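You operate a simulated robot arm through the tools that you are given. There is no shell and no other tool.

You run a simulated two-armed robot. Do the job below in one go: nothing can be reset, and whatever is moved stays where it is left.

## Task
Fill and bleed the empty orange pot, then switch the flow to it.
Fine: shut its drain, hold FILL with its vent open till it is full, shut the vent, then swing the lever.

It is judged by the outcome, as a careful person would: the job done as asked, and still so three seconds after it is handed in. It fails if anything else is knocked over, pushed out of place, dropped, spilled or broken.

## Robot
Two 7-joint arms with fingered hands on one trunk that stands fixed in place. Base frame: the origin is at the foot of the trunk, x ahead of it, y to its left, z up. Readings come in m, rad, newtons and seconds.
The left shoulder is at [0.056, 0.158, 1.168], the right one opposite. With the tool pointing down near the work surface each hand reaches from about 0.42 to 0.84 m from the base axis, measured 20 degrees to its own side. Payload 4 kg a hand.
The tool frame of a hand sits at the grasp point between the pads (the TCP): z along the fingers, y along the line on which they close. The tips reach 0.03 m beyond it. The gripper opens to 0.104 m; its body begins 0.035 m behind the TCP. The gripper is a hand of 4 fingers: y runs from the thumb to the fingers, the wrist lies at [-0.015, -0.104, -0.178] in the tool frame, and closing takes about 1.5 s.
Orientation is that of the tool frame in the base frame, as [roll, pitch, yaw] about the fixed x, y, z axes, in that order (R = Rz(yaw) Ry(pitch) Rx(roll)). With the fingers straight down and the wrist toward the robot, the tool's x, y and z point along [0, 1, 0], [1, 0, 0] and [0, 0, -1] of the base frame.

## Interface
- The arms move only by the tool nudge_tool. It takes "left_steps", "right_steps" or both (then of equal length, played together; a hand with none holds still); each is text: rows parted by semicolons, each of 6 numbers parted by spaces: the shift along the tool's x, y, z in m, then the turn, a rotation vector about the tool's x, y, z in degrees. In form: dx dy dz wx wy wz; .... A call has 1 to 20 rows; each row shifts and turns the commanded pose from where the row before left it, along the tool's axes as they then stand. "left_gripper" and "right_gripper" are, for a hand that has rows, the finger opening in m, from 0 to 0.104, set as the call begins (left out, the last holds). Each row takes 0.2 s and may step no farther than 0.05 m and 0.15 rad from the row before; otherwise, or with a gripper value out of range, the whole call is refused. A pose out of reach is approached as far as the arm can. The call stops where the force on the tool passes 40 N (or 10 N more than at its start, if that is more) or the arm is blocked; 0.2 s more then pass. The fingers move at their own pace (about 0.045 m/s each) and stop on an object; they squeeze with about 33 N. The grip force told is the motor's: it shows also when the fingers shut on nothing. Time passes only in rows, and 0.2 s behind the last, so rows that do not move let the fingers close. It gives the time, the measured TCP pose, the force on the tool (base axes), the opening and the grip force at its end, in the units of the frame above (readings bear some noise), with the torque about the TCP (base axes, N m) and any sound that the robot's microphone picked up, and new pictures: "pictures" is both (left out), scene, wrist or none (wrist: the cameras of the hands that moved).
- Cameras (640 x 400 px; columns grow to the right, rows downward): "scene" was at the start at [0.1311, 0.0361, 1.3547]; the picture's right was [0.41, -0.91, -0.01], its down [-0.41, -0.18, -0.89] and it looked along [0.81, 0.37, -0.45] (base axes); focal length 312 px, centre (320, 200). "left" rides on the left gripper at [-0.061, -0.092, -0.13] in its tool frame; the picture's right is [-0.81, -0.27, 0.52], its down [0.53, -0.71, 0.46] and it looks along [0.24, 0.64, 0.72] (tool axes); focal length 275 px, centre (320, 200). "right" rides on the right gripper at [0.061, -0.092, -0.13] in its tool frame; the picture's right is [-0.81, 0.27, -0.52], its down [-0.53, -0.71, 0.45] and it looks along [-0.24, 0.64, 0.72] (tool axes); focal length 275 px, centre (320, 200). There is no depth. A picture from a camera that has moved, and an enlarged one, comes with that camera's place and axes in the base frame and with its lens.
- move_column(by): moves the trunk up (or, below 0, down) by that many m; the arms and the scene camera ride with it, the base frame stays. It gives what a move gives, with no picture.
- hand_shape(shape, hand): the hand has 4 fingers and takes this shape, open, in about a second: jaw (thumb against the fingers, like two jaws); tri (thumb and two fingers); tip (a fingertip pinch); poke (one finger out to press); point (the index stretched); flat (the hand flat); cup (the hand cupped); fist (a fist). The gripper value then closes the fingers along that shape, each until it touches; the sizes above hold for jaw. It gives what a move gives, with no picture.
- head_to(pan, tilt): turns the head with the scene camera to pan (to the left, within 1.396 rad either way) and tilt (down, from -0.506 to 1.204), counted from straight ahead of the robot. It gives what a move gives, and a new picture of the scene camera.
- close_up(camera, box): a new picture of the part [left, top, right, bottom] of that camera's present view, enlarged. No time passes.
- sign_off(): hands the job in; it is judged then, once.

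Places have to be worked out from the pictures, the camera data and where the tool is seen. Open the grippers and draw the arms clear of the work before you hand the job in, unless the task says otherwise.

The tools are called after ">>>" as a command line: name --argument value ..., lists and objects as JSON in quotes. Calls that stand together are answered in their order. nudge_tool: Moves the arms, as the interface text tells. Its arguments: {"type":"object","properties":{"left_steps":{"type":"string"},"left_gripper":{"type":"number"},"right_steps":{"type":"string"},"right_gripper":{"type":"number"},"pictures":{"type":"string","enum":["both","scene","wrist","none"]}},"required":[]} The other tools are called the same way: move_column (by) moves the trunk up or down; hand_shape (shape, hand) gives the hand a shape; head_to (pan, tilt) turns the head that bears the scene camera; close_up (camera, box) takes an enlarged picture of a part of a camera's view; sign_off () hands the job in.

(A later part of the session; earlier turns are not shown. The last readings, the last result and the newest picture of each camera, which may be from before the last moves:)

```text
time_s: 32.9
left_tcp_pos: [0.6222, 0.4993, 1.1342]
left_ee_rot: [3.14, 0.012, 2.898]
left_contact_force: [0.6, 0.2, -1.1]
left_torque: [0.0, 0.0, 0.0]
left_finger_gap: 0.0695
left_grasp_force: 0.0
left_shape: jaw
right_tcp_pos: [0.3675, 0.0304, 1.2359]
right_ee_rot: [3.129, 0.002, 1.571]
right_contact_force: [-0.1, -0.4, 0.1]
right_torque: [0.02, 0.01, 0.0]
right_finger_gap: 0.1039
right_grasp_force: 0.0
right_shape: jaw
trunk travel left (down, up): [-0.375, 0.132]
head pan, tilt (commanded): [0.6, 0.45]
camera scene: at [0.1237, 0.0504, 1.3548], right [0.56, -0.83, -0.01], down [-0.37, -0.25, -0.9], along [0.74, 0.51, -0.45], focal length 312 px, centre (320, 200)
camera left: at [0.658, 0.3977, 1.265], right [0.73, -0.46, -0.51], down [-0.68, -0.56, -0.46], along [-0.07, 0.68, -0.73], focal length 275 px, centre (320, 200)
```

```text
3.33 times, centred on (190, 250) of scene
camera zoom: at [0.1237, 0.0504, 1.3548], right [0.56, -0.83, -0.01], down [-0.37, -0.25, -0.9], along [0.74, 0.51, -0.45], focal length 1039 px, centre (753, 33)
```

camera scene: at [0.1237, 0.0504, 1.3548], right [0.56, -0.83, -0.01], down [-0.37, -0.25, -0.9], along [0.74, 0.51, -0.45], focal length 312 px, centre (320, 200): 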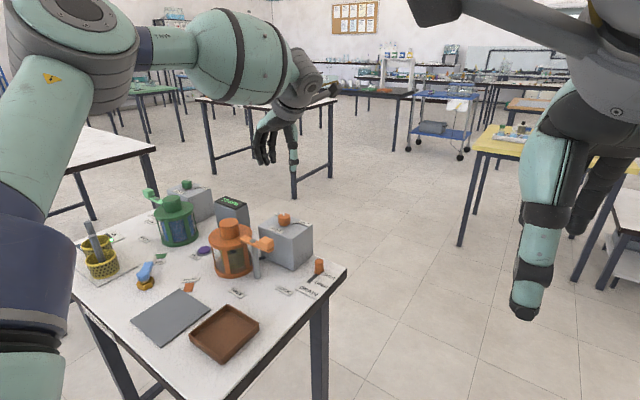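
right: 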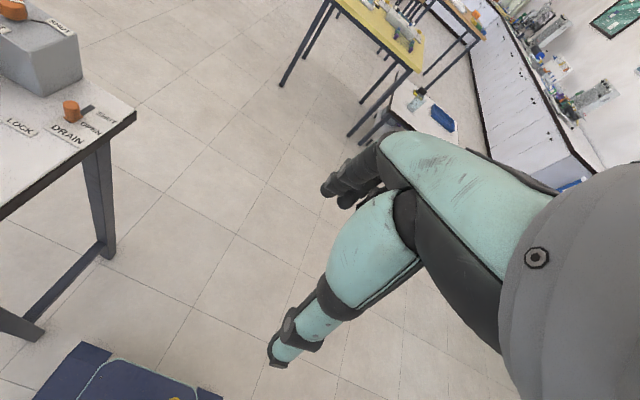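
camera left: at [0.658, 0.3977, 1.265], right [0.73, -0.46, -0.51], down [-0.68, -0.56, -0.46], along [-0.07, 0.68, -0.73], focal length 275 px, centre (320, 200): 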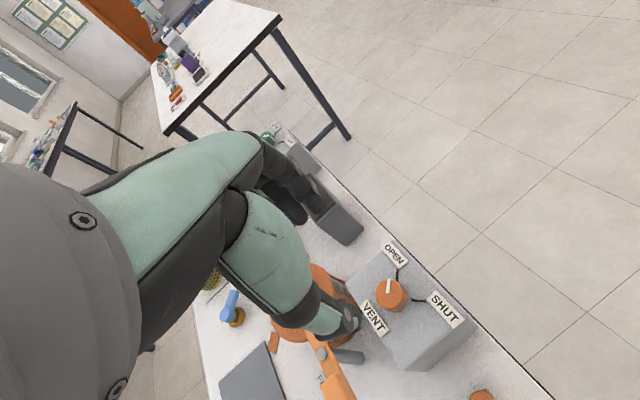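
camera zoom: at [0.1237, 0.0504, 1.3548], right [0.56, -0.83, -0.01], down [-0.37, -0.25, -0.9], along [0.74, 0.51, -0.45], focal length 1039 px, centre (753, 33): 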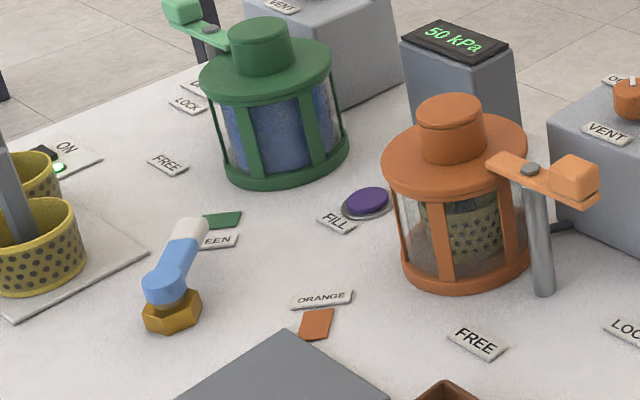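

The pointer is on OPEN. The FILL button is at about (0.51, 0.684), between the two lids (lid tops about 0.947, knobs to 0.988). I shape the hand to poke up here and move over the button, at a yaw that keeps the palm in the gap.

>>> hand_shape --hand "left" --shape "poke"

>>> nudge_tool --left_steps "0 0 -0.02 0 0 8; 0 0 -0.01 0 0 8; 0 0 0 0 0 8; 0 0 0 0 0 8; 0 0 0 0 0 8; 0.0427 0.0028 0 0 0 0; 0.0427 0.0028 0 0 0 0; 0.0427 0.0028 0 0 0 0; 0.0427 0.0028 0 0 0 0; 0.0427 0.0028 0 0 0 0; 0 0 0 0 0 0; 0 0 0 0 0 0"

```text
time_s: 33.8
left_tcp_pos: [0.6212, 0.4996, 1.1349]
left_ee_rot: [3.139, 0.012, 2.896]
left_contact_force: [-0.2, 0.0, 0.3]
left_torque: [-0.01, 0.03, -0.03]
left_finger_gap: 0.0001
left_grasp_force: 0.1
left_shape: poke
right_tcp_pos: [0.3678, 0.031, 1.2351]
right_ee_rot: [3.13, 0.001, 1.572]
right_contact_force: [0.0, -0.4, -0.3]
right_torque: [-0.02, 0.0, 0.0]
right_finger_gap: 0.104
right_grasp_force: 0.1
right_shape: jaw
trunk travel left (down, up): [-0.375, 0.132]
head pan, tilt (commanded): [0.6, 0.45]
```

```text
time_s: 36.4
left_tcp_pos: [0.5067, 0.6816, 1.1622]
left_ee_rot: [3.131, 0.006, 2.199]
left_contact_force: [0.2, -0.7, 0.2]
left_torque: [0.04, 0.02, 0.04]
left_finger_gap: 0.0
left_grasp_force: 0.1
left_shape: poke
right_tcp_pos: [0.3672, 0.0298, 1.236]
right_ee_rot: [3.128, 0.002, 1.569]
right_contact_force: [-0.5, 0.1, 1.1]
right_torque: [0.02, -0.03, 0.04]
right_finger_gap: 0.1039
right_grasp_force: 0.1
right_shape: jaw
trunk travel left (down, up): [-0.375, 0.132]
head pan, tilt (commanded): [0.6, 0.45]
camera scene: at [0.1233, 0.0503, 1.3548], right [0.56, -0.83, -0.01], down [-0.37, -0.25, -0.9], along [0.74, 0.51, -0.45], focal length 312 px, centre (320, 200)
camera left: at [0.4677, 0.5791, 1.2908], right [0.26, -0.82, -0.51], down [-0.88, 0.01, -0.47], along [0.39, 0.58, -0.72], focal length 275 px, centre (320, 200)
```

scene: 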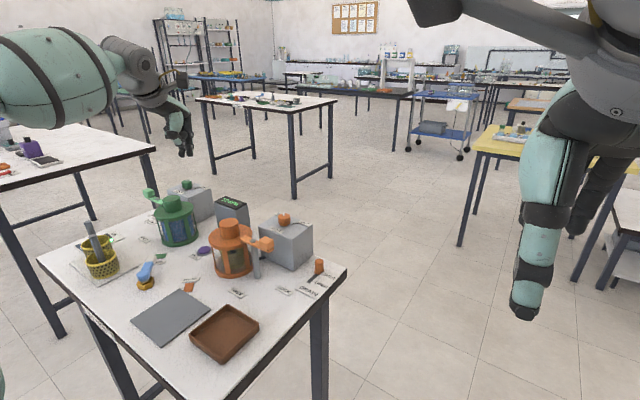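
left: 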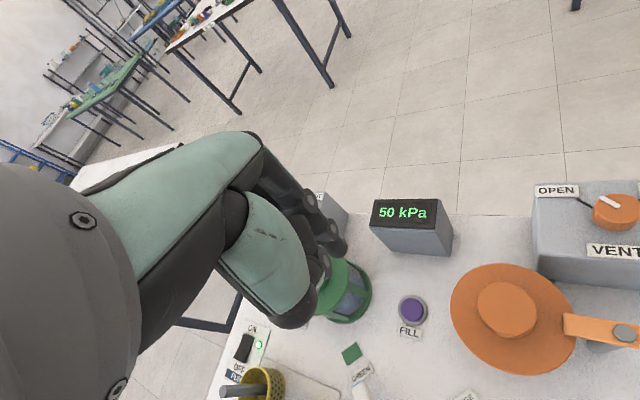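

A good view from the wrist camera. I zoom in on the button and the orange pot to fix their places.

>>> close_up --camera "left" --box '[370, 260, 470, 360]'

>>> close_up --camera "scene" --box '[150, 200, 280, 290]'

>>> close_up --camera "left" --box '[260, 180, 640, 400]'

```text
4.00 times, centred on (420, 310) of left
camera zoom: at [0.4677, 0.5791, 1.2908], right [0.26, -0.82, -0.51], down [-0.88, 0.01, -0.47], along [0.39, 0.58, -0.72], focal length 1101 px, centre (-80, -240)
```

zoom: 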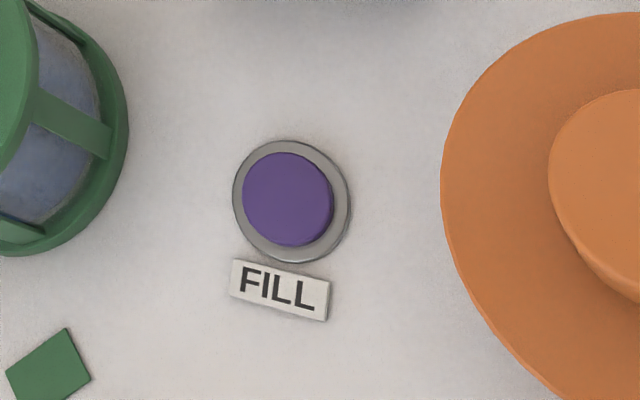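

```text
4.44 times, centred on (215, 245) of scene
camera zoom: at [0.1233, 0.0503, 1.3548], right [0.56, -0.83, -0.01], down [-0.37, -0.25, -0.9], along [0.74, 0.51, -0.45], focal length 1385 px, centre (787, 0)
```

zoom: 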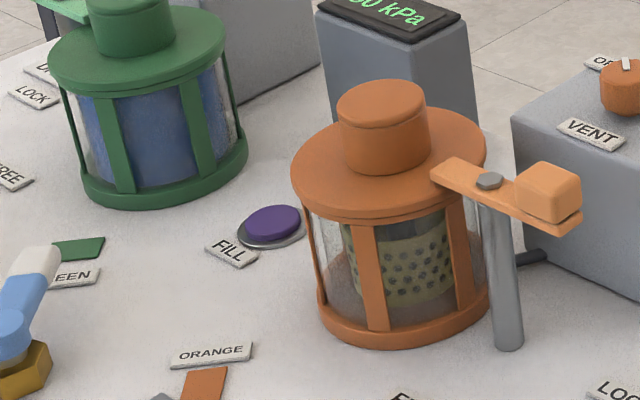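

```text
1.68 times, centred on (450, 290) of left
camera zoom: at [0.4677, 0.5791, 1.2908], right [0.26, -0.82, -0.51], down [-0.88, 0.01, -0.47], along [0.39, 0.58, -0.72], focal length 464 px, centre (101, 48)
```

zoom: 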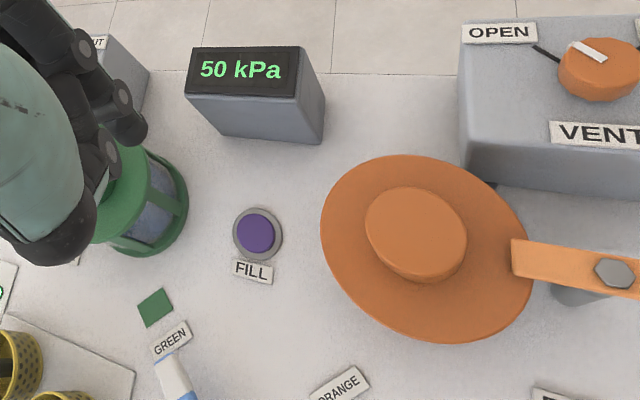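

Both cameras agree on the button at about (0.517, 0.699, 0.862) — so the bench top is a bit lower than I thought (about 0.855). I shift over it, turn 12° more for palm clearance, and come down to tip height about 0.93.

>>> nudge_tool --left_steps "0.0078 0.0171 0 0 0 0; 0 0 0 0 0 -6; 0 0 0 0 0 -6; 0 0 0.04 0 0 0; 0 0 0.04 0 0 0; 0 0 0.04 0 0 0; 0 0 0.04 0 0 0; 0 0 0.04 0 0 0; 0 0 0 0 0 0"

>>> close_up --camera "left" --box '[240, 160, 500, 340]'

>>> close_up --camera "scene" --box '[120, 150, 290, 300]'

```text
time_s: 38.4
left_tcp_pos: [0.5196, 0.6948, 0.961]
left_ee_rot: [3.132, 0.009, 2.407]
left_contact_force: [0.0, -0.1, 0.1]
left_torque: [-0.04, -0.02, 0.02]
left_finger_gap: 0.0001
left_grasp_force: 0.0
left_shape: poke
right_tcp_pos: [0.3675, 0.0317, 1.2358]
right_ee_rot: [3.129, 0.002, 1.57]
right_contact_force: [0.2, -0.2, 0.1]
right_torque: [0.02, -0.03, -0.02]
right_finger_gap: 0.104
right_grasp_force: 0.0
right_shape: jaw
trunk travel left (down, up): [-0.375, 0.132]
head pan, tilt (commanded): [0.6, 0.45]
camera scene: at [0.1229, 0.0498, 1.3549], right [0.56, -0.83, -0.01], down [-0.37, -0.25, -0.9], along [0.74, 0.51, -0.44], focal length 312 px, centre (320, 200)
camera left: at [0.5035, 0.5868, 1.0905], right [0.42, -0.75, -0.51], down [-0.87, -0.17, -0.47], along [0.26, 0.64, -0.72], focal length 275 px, centre (320, 200)
```

scene: 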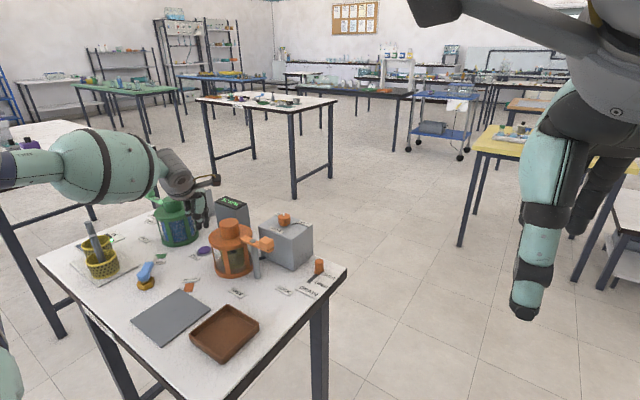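
left: 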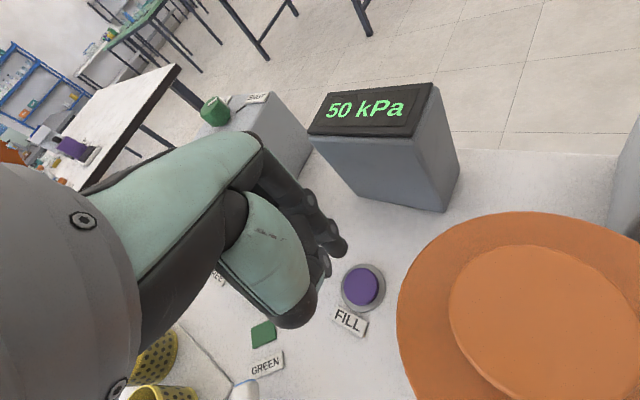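

```text
2.22 times, centred on (370, 250) of left
camera zoom: at [0.5035, 0.5868, 1.0905], right [0.42, -0.75, -0.51], down [-0.87, -0.17, -0.47], along [0.26, 0.64, -0.72], focal length 612 px, centre (209, 89)
```

zoom: 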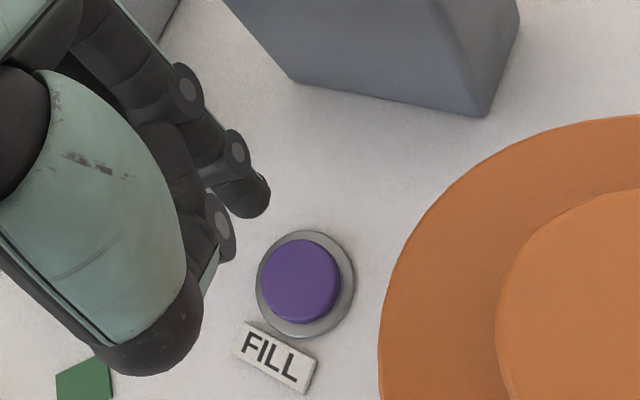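

```text
2.67 times, centred on (205, 225) of scene
camera zoom: at [0.1229, 0.0498, 1.3549], right [0.56, -0.83, -0.01], down [-0.37, -0.25, -0.9], along [0.74, 0.51, -0.44], focal length 831 px, centre (627, 133)
```

zoom: 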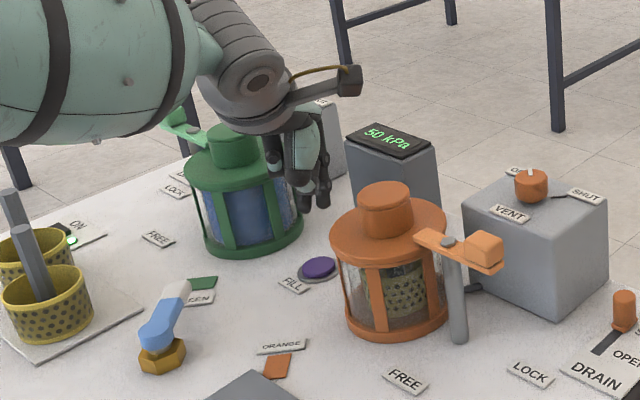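

The tips are at z 0.93, the button at (0.516, 0.702). I shift 7 mm onto its centre and go down 0.05, watching forces and clearance to the green pot.

>>> nudge_tool --left_steps "0.0067 0.0021 0 0 0 0; 0 0 0.025 0 0 0; 0 0 0.025 0 0 0; 0 0 0 0 0 0" --pictures "none"

>>> close_up --camera "left" --box '[240, 160, 500, 340]'

>>> close_up --camera "scene" --box '[130, 160, 290, 280]'

```text
time_s: 39.4
left_tcp_pos: [0.5163, 0.7034, 0.9118]
left_ee_rot: [3.133, 0.01, 2.406]
left_contact_force: [0.0, 1.1, -0.6]
left_torque: [-0.02, -0.02, 0.01]
left_finger_gap: 0.0001
left_grasp_force: 0.1
left_shape: poke
right_tcp_pos: [0.3677, 0.0304, 1.2365]
right_ee_rot: [3.129, 0.001, 1.571]
right_contact_force: [0.1, -0.3, 0.5]
right_torque: [0.03, 0.01, 0.0]
right_finger_gap: 0.1042
right_grasp_force: 0.1
right_shape: jaw
trunk travel left (down, up): [-0.375, 0.132]
head pan, tilt (commanded): [0.6, 0.45]
```

```text
2.22 times, centred on (370, 250) of left
camera zoom: at [0.4994, 0.5952, 1.0408], right [0.42, -0.75, -0.51], down [-0.87, -0.17, -0.47], along [0.26, 0.64, -0.72], focal length 612 px, centre (209, 89)
```

zoom: 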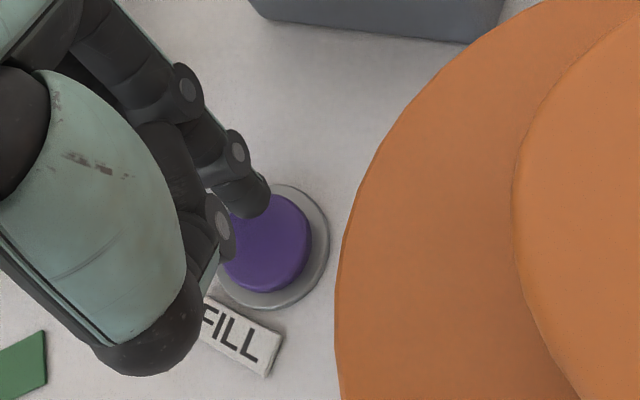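

```text
3.33 times, centred on (210, 220) of scene
camera zoom: at [0.1228, 0.05, 1.3549], right [0.56, -0.83, -0.01], down [-0.37, -0.25, -0.9], along [0.74, 0.51, -0.44], focal length 1039 px, centre (687, 133)
```

zoom: 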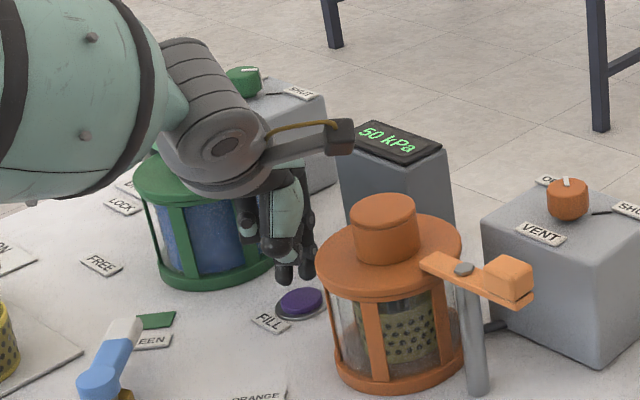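

The tips hang over the button with no contact anywhere; the wrist camera bracket clears the orange pot's knob by about 2 cm. I go on down in small steps until I feel the button.

>>> nudge_tool --left_steps "0 0 0.005 0 0 0; 0 0 0.005 0 0 0; 0 0 0.004 0 0 0; 0 0 0 0 0 0" --pictures "none"

>>> close_up --camera "left" --box '[240, 160, 500, 340]'

>>> close_up --camera "scene" --box '[130, 160, 290, 280]'

```text
time_s: 40.4
left_tcp_pos: [0.5161, 0.703, 0.8971]
left_ee_rot: [3.133, 0.011, 2.407]
left_contact_force: [0.1, 0.1, 1.5]
left_torque: [0.06, 0.03, 0.04]
left_finger_gap: 0.0
left_grasp_force: 0.0
left_shape: poke
right_tcp_pos: [0.3682, 0.03, 1.2355]
right_ee_rot: [3.131, 0.001, 1.571]
right_contact_force: [-0.1, 0.6, 0.1]
right_torque: [-0.02, 0.02, 0.0]
right_finger_gap: 0.104
right_grasp_force: 0.0
right_shape: jaw
trunk travel left (down, up): [-0.375, 0.132]
head pan, tilt (commanded): [0.6, 0.45]
heard: click
```

```text
2.22 times, centred on (370, 250) of left
camera zoom: at [0.4992, 0.5956, 1.027], right [0.42, -0.75, -0.51], down [-0.87, -0.17, -0.47], along [0.26, 0.64, -0.72], focal length 612 px, centre (209, 89)
```

zoom: 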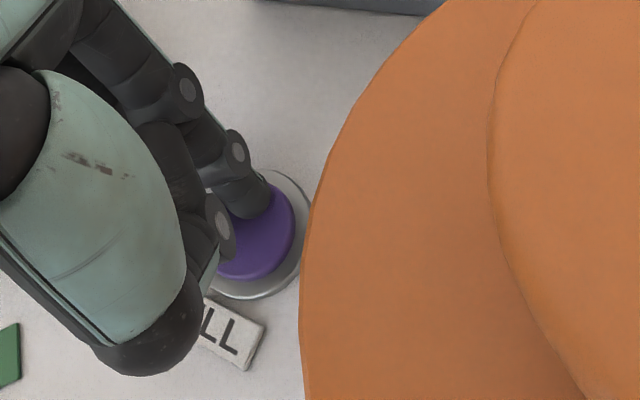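

```text
3.33 times, centred on (210, 220) of scene
camera zoom: at [0.1231, 0.05, 1.3549], right [0.56, -0.83, -0.01], down [-0.37, -0.25, -0.9], along [0.74, 0.51, -0.45], focal length 1039 px, centre (687, 133)
```

zoom: 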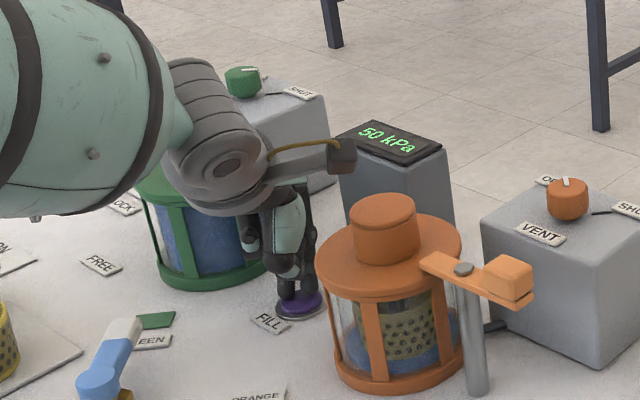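

Heard a click, and blue liquid is rising at the bottom of the orange pot: FILL is pressed. I hold (2 mm deeper for safety) for a short while and watch the level.

>>> nudge_tool --left_steps "0 0 0.002 0 0 0; 0 0 0 0 0 0; 0 0 0 0 0 0; 0 0 0 0 0 0" --pictures "none"

>>> close_up --camera "scene" --box '[190, 200, 280, 285]'

```text
time_s: 41.4
left_tcp_pos: [0.5152, 0.7028, 0.8947]
left_ee_rot: [3.135, 0.01, 2.408]
left_contact_force: [0.1, 1.8, 2.8]
left_torque: [0.02, 0.03, 0.0]
left_finger_gap: 0.0
left_grasp_force: 0.1
left_shape: poke
right_tcp_pos: [0.3675, 0.0298, 1.2359]
right_ee_rot: [3.13, 0.001, 1.572]
right_contact_force: [0.7, -0.9, 0.2]
right_torque: [0.03, 0.01, -0.01]
right_finger_gap: 0.1039
right_grasp_force: 0.1
right_shape: jaw
trunk travel left (down, up): [-0.375, 0.132]
head pan, tilt (commanded): [0.6, 0.45]
```

```text
4.71 times, centred on (235, 242) of scene
camera zoom: at [0.123, 0.0498, 1.3549], right [0.56, -0.83, -0.01], down [-0.37, -0.25, -0.9], along [0.74, 0.51, -0.44], focal length 1466 px, centre (720, 0)
```

zoom: 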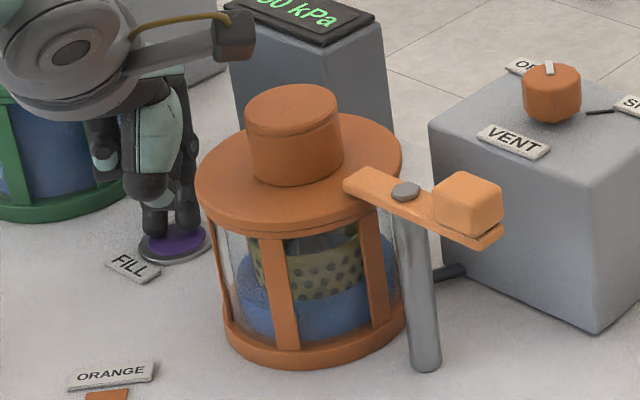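

The level is about a third up after 1.4 s. No time passes for close-ups, so I take the green pot's level as a reference for full.

>>> close_up --camera "scene" --box '[145, 190, 215, 255]'

>>> close_up --camera "scene" --box '[210, 230, 260, 280]'

```text
6.15 times, centred on (180, 222) of scene
camera zoom: at [0.123, 0.0498, 1.3549], right [0.56, -0.83, -0.01], down [-0.37, -0.25, -0.9], along [0.74, 0.51, -0.44], focal length 1918 px, centre (1182, 62)
```

zoom: 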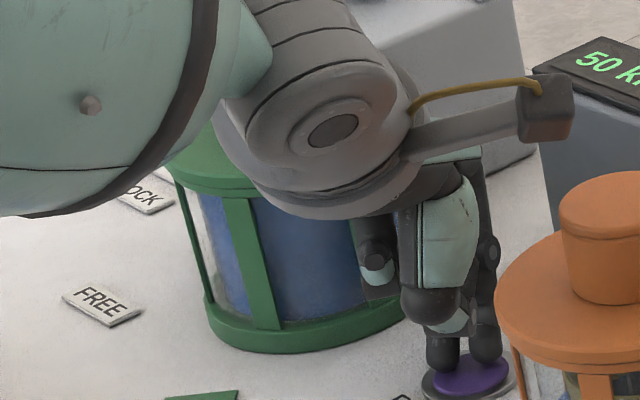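

```text
8.00 times, centred on (235, 255) of scene
camera zoom: at [0.123, 0.0498, 1.3549], right [0.56, -0.83, -0.01], down [-0.37, -0.25, -0.9], along [0.74, 0.51, -0.44], focal length 2493 px, centre (1000, -240)
```

zoom: 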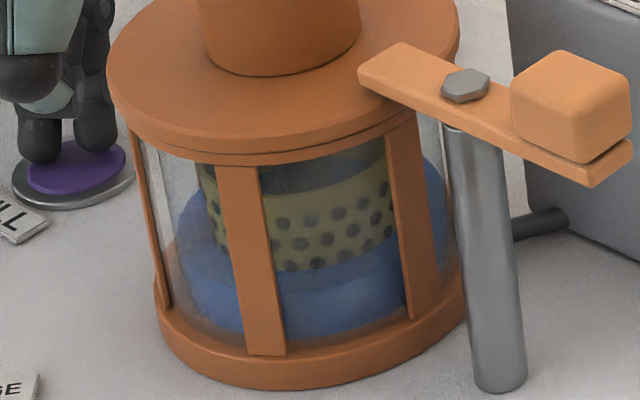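

Full means up to the lid, as in the green pot. I hold on for another 0.8 s and check again.

>>> nudge_tool --left_steps "0 0 0 0 0 0; 0 0 0 0 0 0; 0 0 0 0 0 0" --pictures "none"

>>> close_up --camera "scene" --box '[210, 230, 260, 280]'

```text
time_s: 42.2
left_tcp_pos: [0.5161, 0.704, 0.8954]
left_ee_rot: [3.132, 0.011, 2.409]
left_contact_force: [0.7, 0.0, 3.1]
left_torque: [0.02, 0.04, -0.02]
left_finger_gap: 0.0
left_grasp_force: 0.1
left_shape: poke
right_tcp_pos: [0.3668, 0.0302, 1.236]
right_ee_rot: [3.129, 0.0, 1.57]
right_contact_force: [0.2, 0.2, 0.4]
right_torque: [0.0, 0.04, -0.01]
right_finger_gap: 0.1041
right_grasp_force: 0.1
right_shape: jaw
trunk travel left (down, up): [-0.375, 0.132]
head pan, tilt (commanded): [0.6, 0.45]
```

```text
8.00 times, centred on (235, 255) of scene
camera zoom: at [0.123, 0.0498, 1.3549], right [0.56, -0.83, -0.01], down [-0.37, -0.25, -0.9], along [0.74, 0.51, -0.44], focal length 2493 px, centre (1000, -240)
```

zoom: 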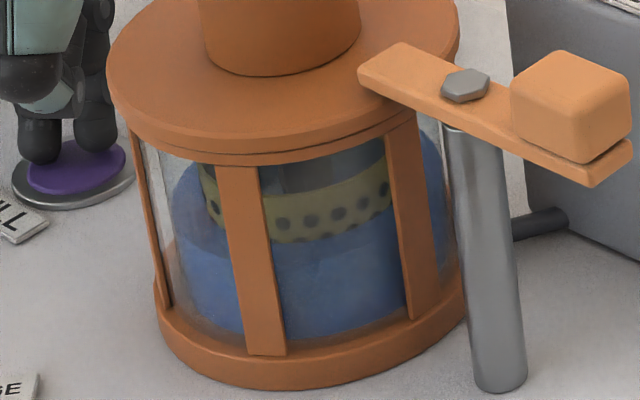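

The level is now a bit over half, rising by about 0.2 of the height per second. I hold 1.2 s more.

>>> nudge_tool --left_steps "0 0 0 0 0 0; 0 0 0 0 0 0; 0 0 0 0 0 0; 0 0 0 0 0 0; 0 0 0 0 0 0" --pictures "none"

>>> close_up --camera "scene" --box '[210, 230, 260, 280]'

```text
time_s: 43.4
left_tcp_pos: [0.5153, 0.7037, 0.8941]
left_ee_rot: [3.133, 0.011, 2.408]
left_contact_force: [1.1, 0.1, 3.6]
left_torque: [0.04, 0.0, 0.02]
left_finger_gap: 0.0
left_grasp_force: 0.0
left_shape: poke
right_tcp_pos: [0.3681, 0.0296, 1.2357]
right_ee_rot: [3.13, 0.0, 1.571]
right_contact_force: [0.2, 0.0, -0.1]
right_torque: [0.01, 0.02, 0.02]
right_finger_gap: 0.1043
right_grasp_force: 0.1
right_shape: jaw
trunk travel left (down, up): [-0.375, 0.132]
head pan, tilt (commanded): [0.6, 0.45]
```

```text
8.00 times, centred on (235, 255) of scene
camera zoom: at [0.123, 0.0498, 1.3549], right [0.56, -0.83, -0.01], down [-0.37, -0.25, -0.9], along [0.74, 0.51, -0.44], focal length 2493 px, centre (1000, -240)
```

zoom: 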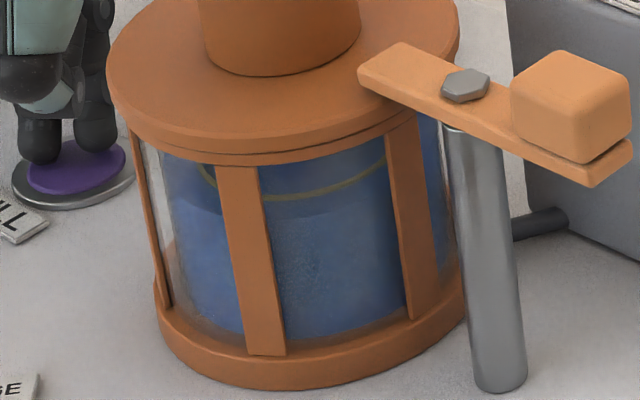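

The level is near the basket's rim, with a small gap left under the lid. I hold in 0.4 s pieces now.

>>> nudge_tool --left_steps "0 0 0 0 0 0" --pictures "none"

>>> close_up --camera "scene" --box '[210, 230, 260, 280]'

```text
time_s: 43.8
left_tcp_pos: [0.5151, 0.7039, 0.8955]
left_ee_rot: [3.132, 0.01, 2.409]
left_contact_force: [1.3, 0.6, 4.1]
left_torque: [0.04, 0.02, 0.01]
left_finger_gap: 0.0
left_grasp_force: 0.1
left_shape: poke
right_tcp_pos: [0.3677, 0.0306, 1.2367]
right_ee_rot: [3.131, 0.0, 1.571]
right_contact_force: [-0.2, -0.4, 0.4]
right_torque: [-0.01, 0.03, -0.02]
right_finger_gap: 0.104
right_grasp_force: 0.0
right_shape: jaw
trunk travel left (down, up): [-0.375, 0.132]
head pan, tilt (commanded): [0.6, 0.45]
```

```text
8.00 times, centred on (235, 255) of scene
camera zoom: at [0.123, 0.0498, 1.3549], right [0.56, -0.83, -0.01], down [-0.37, -0.25, -0.9], along [0.74, 0.51, -0.44], focal length 2493 px, centre (1000, -240)
```

zoom: 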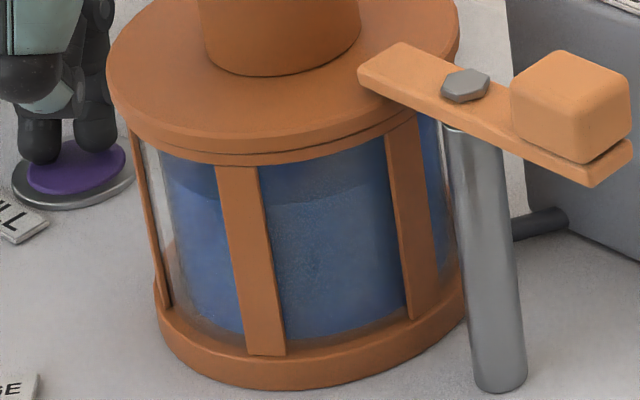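

A surface line still shows a little below the lid. I hold another 0.4 s.

>>> nudge_tool --left_steps "0 0 0 0 0 0" --pictures "none"

>>> close_up --camera "scene" --box '[210, 230, 260, 280]'

```text
time_s: 44.2
left_tcp_pos: [0.5161, 0.7037, 0.8954]
left_ee_rot: [3.132, 0.01, 2.408]
left_contact_force: [1.2, 0.4, 2.9]
left_torque: [0.02, 0.0, -0.04]
left_finger_gap: 0.0
left_grasp_force: 0.0
left_shape: poke
right_tcp_pos: [0.3681, 0.0292, 1.2355]
right_ee_rot: [3.129, 0.0, 1.57]
right_contact_force: [0.0, 0.5, -0.6]
right_torque: [-0.05, 0.01, -0.06]
right_finger_gap: 0.1043
right_grasp_force: 0.0
right_shape: jaw
trunk travel left (down, up): [-0.375, 0.132]
head pan, tilt (commanded): [0.6, 0.45]
```

```text
8.00 times, centred on (235, 255) of scene
camera zoom: at [0.123, 0.0498, 1.3549], right [0.56, -0.83, -0.01], down [-0.37, -0.25, -0.9], along [0.74, 0.51, -0.44], focal length 2493 px, centre (1000, -240)
```

zoom: 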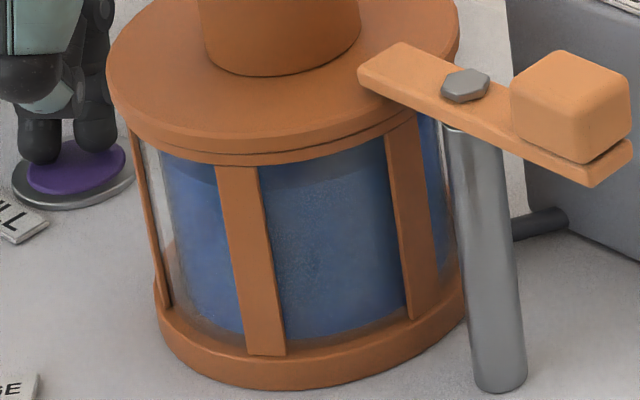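

>>> close_up --camera "scene" --box '[215, 238, 265, 268]'

>>> close_up --camera "scene" --box '[160, 205, 205, 250]'

```text
12.80 times, centred on (240, 253) of scene
camera zoom: at [0.123, 0.0498, 1.3549], right [0.56, -0.83, -0.01], down [-0.37, -0.25, -0.9], along [0.74, 0.51, -0.44], focal length 3988 px, centre (1344, -478)
```

zoom: 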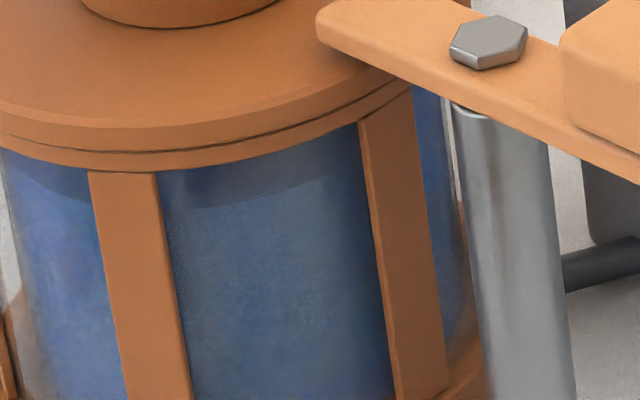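

```text
8.89 times, centred on (182, 228) of scene
camera zoom: at [0.123, 0.0498, 1.3549], right [0.56, -0.83, -0.01], down [-0.37, -0.25, -0.9], along [0.74, 0.51, -0.44], focal length 2770 px, centre (1542, -44)
```

zoom: 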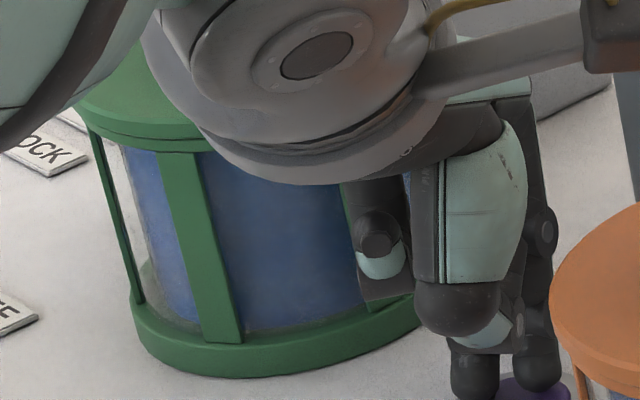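

A thin dark band between the surface and the lid is still seen, which the green pot does not have. I hold 0.4 s more.

>>> nudge_tool --left_steps "0 0 0 0 0 0" --pictures "none"

>>> close_up --camera "scene" --box '[215, 238, 265, 268]'

```text
time_s: 44.6
left_tcp_pos: [0.5167, 0.704, 0.8949]
left_ee_rot: [3.132, 0.01, 2.407]
left_contact_force: [1.4, 1.5, 3.7]
left_torque: [0.04, 0.03, 0.0]
left_finger_gap: 0.0
left_grasp_force: 0.0
left_shape: poke
right_tcp_pos: [0.3672, 0.03, 1.2366]
right_ee_rot: [3.129, -0.002, 1.571]
right_contact_force: [0.1, 0.5, 0.0]
right_torque: [0.01, -0.01, -0.02]
right_finger_gap: 0.1038
right_grasp_force: 0.1
right_shape: jaw
trunk travel left (down, up): [-0.375, 0.132]
head pan, tilt (commanded): [0.6, 0.45]
```

```text
12.80 times, centred on (240, 253) of scene
camera zoom: at [0.123, 0.0498, 1.3549], right [0.56, -0.83, -0.01], down [-0.37, -0.25, -0.9], along [0.74, 0.51, -0.44], focal length 3988 px, centre (1344, -478)
```

zoom: 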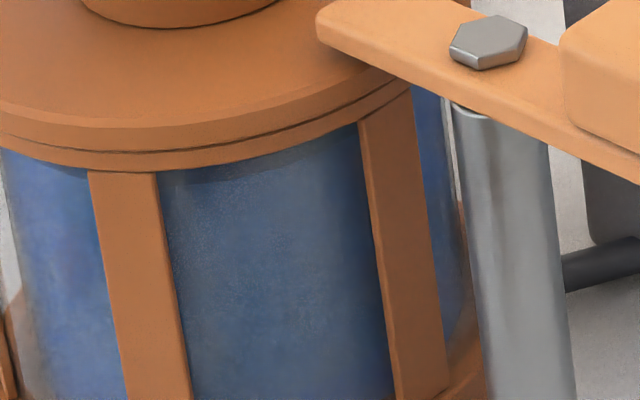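

Only about 2 mm of gap is left and it rises about 4–5 mm per 0.4 s. I release now by lifting the finger (the release itself takes a moment), then judge the level.

>>> nudge_tool --left_steps "0 0 0 0 0 0; 0 0 -0.02 0 0 0; 0 0 -0.01 0 0 0" --pictures "none"

>>> close_up --camera "scene" --box '[215, 238, 265, 268]'

>>> close_up --camera "scene" --box '[140, 190, 340, 310]'

```text
time_s: 45.4
left_tcp_pos: [0.5154, 0.703, 0.9247]
left_ee_rot: [3.137, 0.01, 2.407]
left_contact_force: [-0.1, 0.0, -0.5]
left_torque: [-0.01, 0.01, 0.05]
left_finger_gap: 0.0002
left_grasp_force: 0.0
left_shape: poke
right_tcp_pos: [0.3684, 0.0307, 1.2362]
right_ee_rot: [3.13, 0.001, 1.571]
right_contact_force: [0.1, 0.6, -0.2]
right_torque: [-0.04, 0.01, 0.04]
right_finger_gap: 0.1039
right_grasp_force: 0.0
right_shape: jaw
trunk travel left (down, up): [-0.375, 0.132]
head pan, tilt (commanded): [0.6, 0.45]
```

```text
12.80 times, centred on (240, 253) of scene
camera zoom: at [0.123, 0.0499, 1.3549], right [0.56, -0.83, -0.01], down [-0.37, -0.25, -0.9], along [0.74, 0.51, -0.44], focal length 3988 px, centre (1344, -478)
```

zoom: 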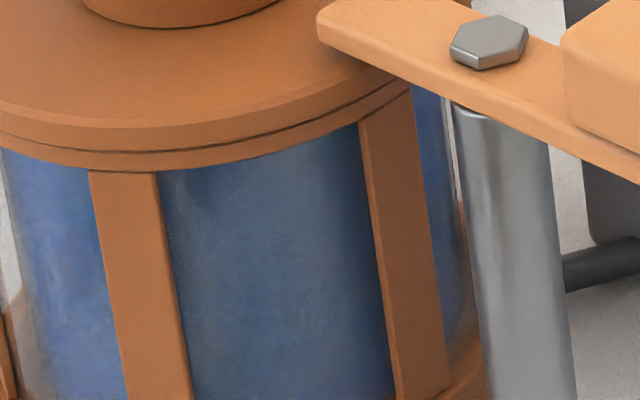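

```text
3.20 times, centred on (240, 250) of scene
camera zoom: at [0.123, 0.0499, 1.3549], right [0.56, -0.83, -0.01], down [-0.37, -0.25, -0.9], along [0.74, 0.51, -0.44], focal length 997 px, centre (576, 40)
```

zoom: 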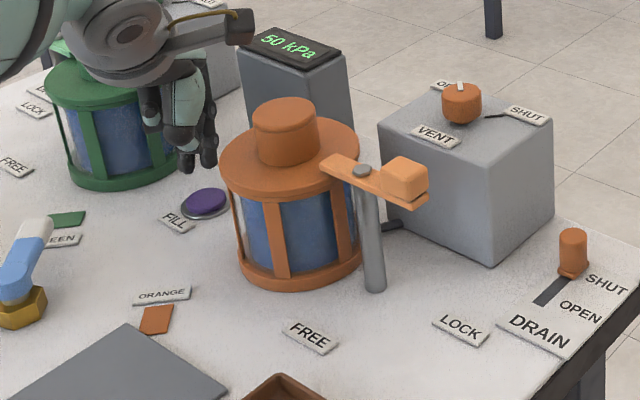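

The dark band is gone and nothing has spilled; the pot looks filled to the lid, like the green one. To check the top few millimetres hidden by the lid's rim, I bring the right hand's camera round to a low side view (well off the bench), first turning it.

>>> nudge_tool --right_steps "0 0 0 0 0 -8; 0 0 0 0 0 -8; 0 0 0 0 0 -8; 0 0 0 0 0 -8; 0 0 0 0 0 -8; 0 0 0 0 0 -8; 0 0 0 0 0 -8; 0 0 0 0 0 -8; 0 0 0 0 0 -8; 0 0 0 0 0 -8; 0 0 0 -8 0 0; 0 0 0 -8 0 0; 0 0 0 -8 0 0; 0 0 0 -8 0 0; 0 0 0 -8 0 0; 0 0 0 0 0 0"

```text
time_s: 48.8
left_tcp_pos: [0.5152, 0.7021, 0.9247]
left_ee_rot: [3.133, 0.01, 2.408]
left_contact_force: [-0.5, 0.3, 0.8]
left_torque: [-0.01, -0.03, 0.0]
left_finger_gap: 0.0
left_grasp_force: 0.1
left_shape: poke
right_tcp_pos: [0.3672, 0.0305, 1.2351]
right_ee_rot: [2.44, 0.011, 2.967]
right_contact_force: [0.2, 1.0, -0.8]
right_torque: [-0.03, 0.03, -0.01]
right_finger_gap: 0.1039
right_grasp_force: 0.0
right_shape: jaw
trunk travel left (down, up): [-0.375, 0.132]
head pan, tilt (commanded): [0.6, 0.45]
camera scene: at [0.1234, 0.0506, 1.3548], right [0.56, -0.83, -0.01], down [-0.37, -0.25, -0.9], along [0.74, 0.51, -0.45], focal length 312 px, centre (320, 200)
camera right: at [0.2796, -0.1107, 1.2753], right [0.77, -0.26, 0.58], down [0.49, -0.34, -0.8], along [0.41, 0.9, -0.13], focal length 275 px, centre (320, 200)
```

scene: 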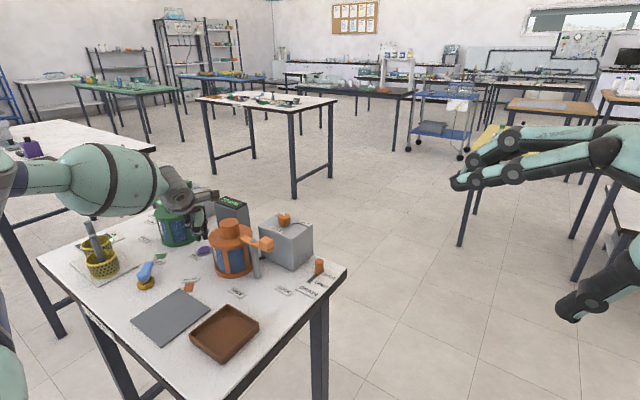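
right: 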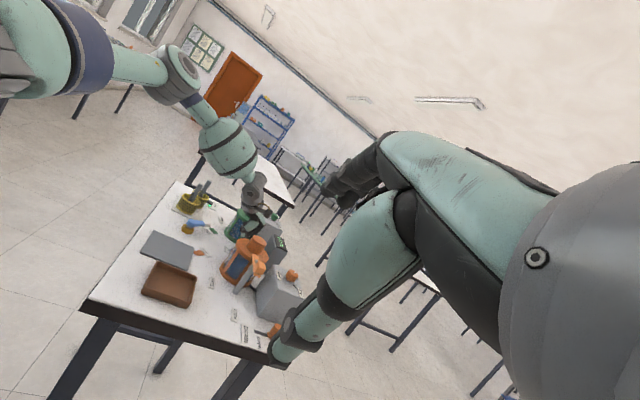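

The right camera sees the bench well. I lower the right hand straight down by 0.24 m (far right of the bench) for a low side view.

>>> nudge_tool --right_steps "-0.005 -0.025 0.0312 0 0 0; -0.005 -0.025 0.0312 0 0 0; -0.005 -0.025 0.0312 0 0 0; -0.005 -0.025 0.0312 0 0 0; -0.005 -0.025 0.0312 0 0 0; -0.005 -0.025 0.0312 0 0 0; 0 0 0 0 0 0" --pictures "wrist"

>>> close_up --camera "right" --box '[160, 100, 340, 260]'

```text
time_s: 50.4
left_tcp_pos: [0.518, 0.7014, 0.9252]
left_ee_rot: [3.134, 0.008, 2.406]
left_contact_force: [0.8, -0.5, -0.6]
left_torque: [0.02, 0.03, 0.01]
left_finger_gap: 0.0
left_grasp_force: 0.0
left_shape: poke
right_tcp_pos: [0.4056, 0.026, 0.9974]
right_ee_rot: [2.443, 0.012, 2.968]
right_contact_force: [0.0, 0.4, -0.7]
right_torque: [0.03, -0.02, 0.0]
right_finger_gap: 0.1039
right_grasp_force: 0.0
right_shape: jaw
trunk travel left (down, up): [-0.375, 0.132]
head pan, tilt (commanded): [0.6, 0.45]
camera right: at [0.3169, -0.1159, 1.0371], right [0.77, -0.26, 0.58], down [0.49, -0.34, -0.8], along [0.41, 0.9, -0.14], focal length 275 px, centre (320, 200)
```

right: 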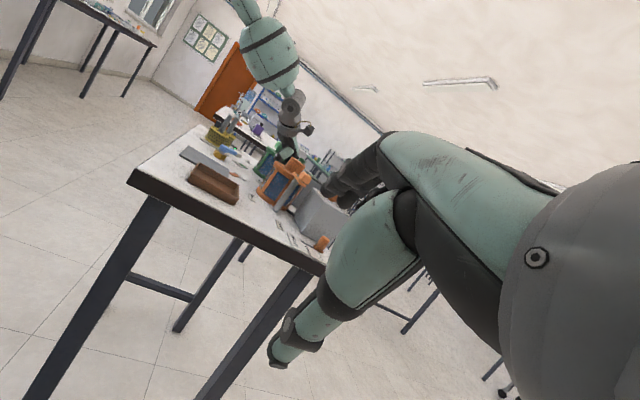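

```text
2.50 times, centred on (250, 180) of right
camera zoom: at [0.3169, -0.1159, 1.0371], right [0.77, -0.26, 0.58], down [0.49, -0.34, -0.8], along [0.41, 0.9, -0.14], focal length 688 px, centre (495, 250)
```

zoom: 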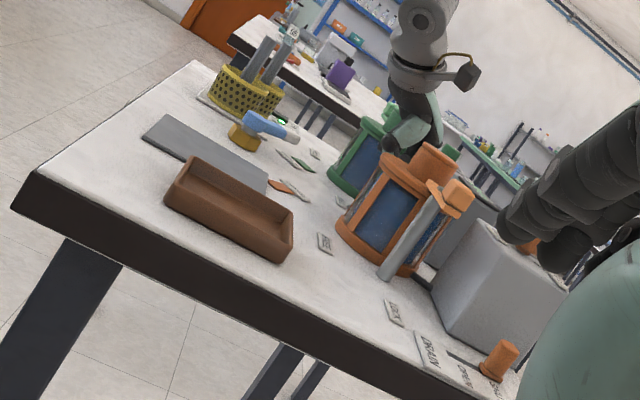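

Now I zoom in tightly on both pots from this low view.

>>> close_up --camera "right" --box '[245, 145, 325, 215]'

>>> close_up --camera "right" --box '[260, 160, 300, 205]'

>>> close_up --camera "right" --box '[245, 140, 285, 185]'

```text
5.71 times, centred on (285, 180) of right
camera zoom: at [0.3169, -0.1159, 1.0371], right [0.77, -0.26, 0.58], down [0.49, -0.34, -0.8], along [0.41, 0.9, -0.14], focal length 1573 px, centre (520, 314)
```

zoom: 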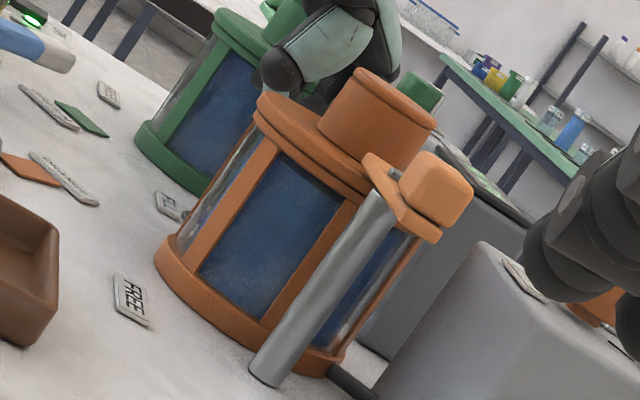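

```text
8.89 times, centred on (280, 182) of right
camera zoom: at [0.3169, -0.1159, 1.0371], right [0.77, -0.26, 0.58], down [0.49, -0.34, -0.8], along [0.41, 0.9, -0.14], focal length 2447 px, centre (676, 356)
```

zoom: 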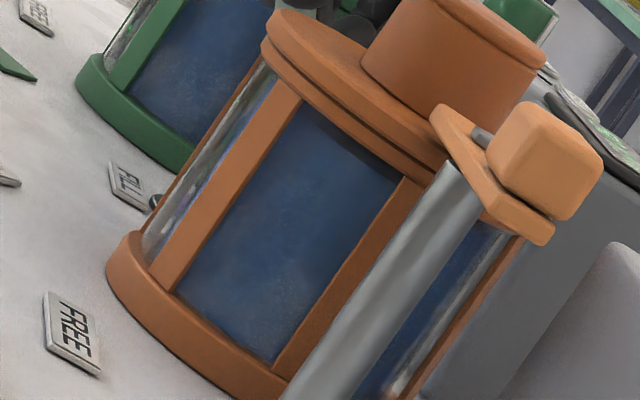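

```text
8.89 times, centred on (265, 162) of right
camera zoom: at [0.3169, -0.1159, 1.0371], right [0.77, -0.26, 0.58], down [0.49, -0.34, -0.8], along [0.41, 0.9, -0.14], focal length 2447 px, centre (809, 533)
```

zoom: 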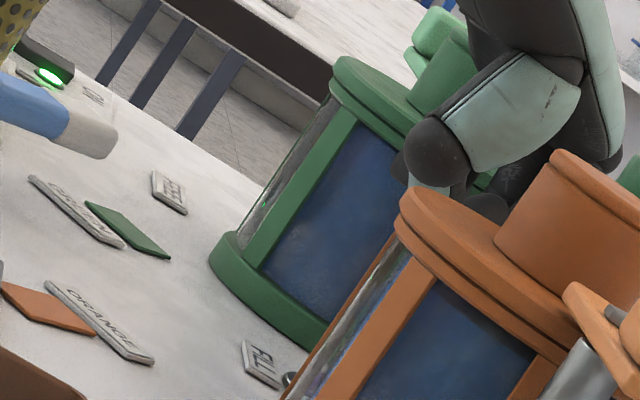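

>>> close_up --camera "right" --box '[275, 162, 297, 184]'

>>> close_up --camera "right" --box '[256, 148, 278, 170]'

```text
16.00 times, centred on (286, 173) of right
camera zoom: at [0.3169, -0.1159, 1.0371], right [0.77, -0.26, 0.58], down [0.49, -0.34, -0.8], along [0.41, 0.9, -0.14], focal length 4404 px, centre (864, 632)
```

zoom: 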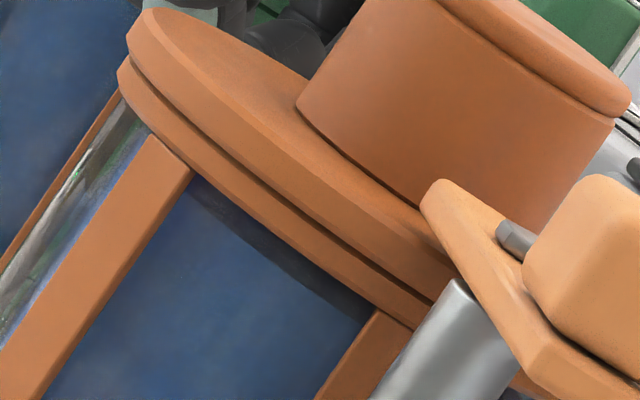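

```text
16.00 times, centred on (267, 159) of right
camera zoom: at [0.3169, -0.1159, 1.0371], right [0.77, -0.26, 0.58], down [0.49, -0.34, -0.8], along [0.41, 0.9, -0.14], focal length 4404 px, centre (1168, 856)
```

zoom: 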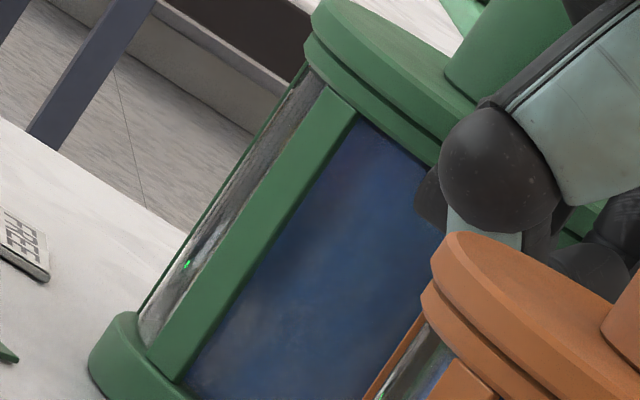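

From this low view the green pot is full right up to its lid, but the orange one still shows a dark gap of about 4 mm under the lid. I give FILL one more short press (about 0.25 s) and check again.

>>> nudge_tool --left_steps "0 0 0.021 0 0 0; 0 0 0.008 0 0 0; 0 0 -0.02 0 0 0; 0 0 -0.01 0 0 0" --pictures "none"

>>> close_up --camera "right" --box '[275, 162, 297, 184]'

>>> close_up --camera "right" --box '[245, 145, 325, 215]'

```text
time_s: 51.4
left_tcp_pos: [0.5178, 0.7025, 0.9261]
left_ee_rot: [3.134, 0.008, 2.406]
left_contact_force: [0.4, -0.3, 0.3]
left_torque: [0.01, 0.0, 0.01]
left_finger_gap: 0.0002
left_grasp_force: 0.0
left_shape: poke
right_tcp_pos: [0.4057, 0.0244, 0.9991]
right_ee_rot: [2.445, 0.012, 2.968]
right_contact_force: [0.0, -0.9, 0.2]
right_torque: [0.04, 0.0, 0.0]
right_finger_gap: 0.1042
right_grasp_force: 0.1
right_shape: jaw
trunk travel left (down, up): [-0.375, 0.132]
head pan, tilt (commanded): [0.6, 0.45]
heard: click
```

```text
16.00 times, centred on (286, 173) of right
camera zoom: at [0.3168, -0.1154, 1.0377], right [0.77, -0.26, 0.58], down [0.49, -0.34, -0.8], along [0.41, 0.9, -0.14], focal length 4404 px, centre (864, 632)
```

zoom: 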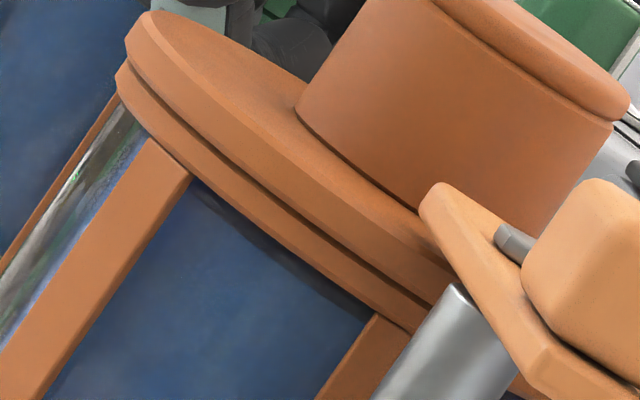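

```text
5.71 times, centred on (285, 180) of right
camera zoom: at [0.3168, -0.1154, 1.0377], right [0.77, -0.26, 0.58], down [0.49, -0.34, -0.8], along [0.41, 0.9, -0.14], focal length 1573 px, centre (520, 314)
```

zoom: 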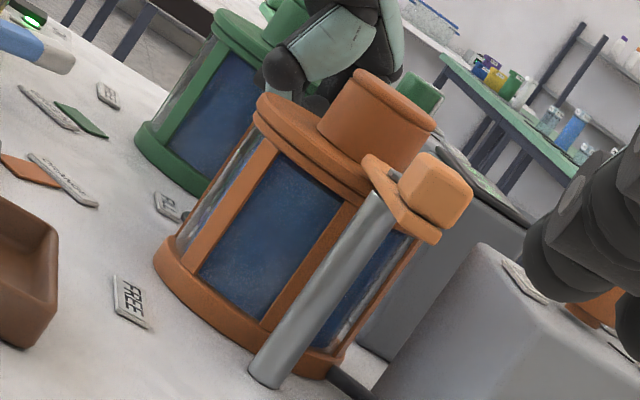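

The click pressed it and the gap has about halved, to some 2 mm. I repeat the same short press once more.

>>> nudge_tool --left_steps "0 0 0.021 0 0 0; 0 0 0.008 0 0 0; 0 0 -0.02 0 0 0; 0 0 -0.01 0 0 0" --pictures "none"

>>> close_up --camera "right" --box '[275, 162, 297, 184]'

>>> close_up --camera "scene" --box '[140, 190, 340, 310]'

```text
time_s: 52.4
left_tcp_pos: [0.5174, 0.7036, 0.9289]
left_ee_rot: [3.136, 0.011, 2.408]
left_contact_force: [-0.2, 0.0, 0.2]
left_torque: [0.01, -0.02, -0.01]
left_finger_gap: 0.0
left_grasp_force: 0.1
left_shape: poke
right_tcp_pos: [0.4038, 0.0257, 0.9979]
right_ee_rot: [2.444, 0.011, 2.97]
right_contact_force: [-0.2, -0.4, -0.3]
right_torque: [-0.01, 0.0, -0.01]
right_finger_gap: 0.1037
right_grasp_force: 0.1
right_shape: jaw
trunk travel left (down, up): [-0.375, 0.132]
head pan, tilt (commanded): [0.6, 0.45]
```

```text
16.00 times, centred on (286, 173) of right
camera zoom: at [0.3164, -0.1152, 1.0379], right [0.77, -0.26, 0.58], down [0.49, -0.34, -0.8], along [0.41, 0.9, -0.14], focal length 4404 px, centre (864, 632)
```

zoom: 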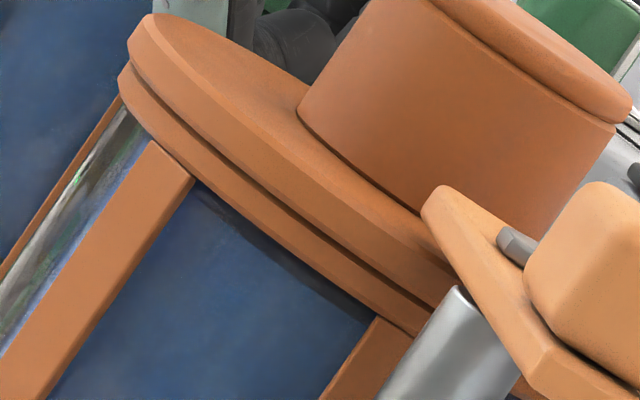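

```text
3.20 times, centred on (240, 250) of scene
camera zoom: at [0.1234, 0.0502, 1.3548], right [0.56, -0.83, -0.01], down [-0.37, -0.25, -0.9], along [0.74, 0.51, -0.45], focal length 997 px, centre (576, 40)
```

zoom: 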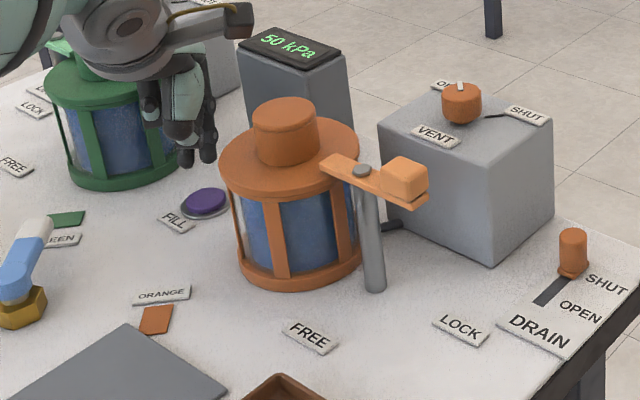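

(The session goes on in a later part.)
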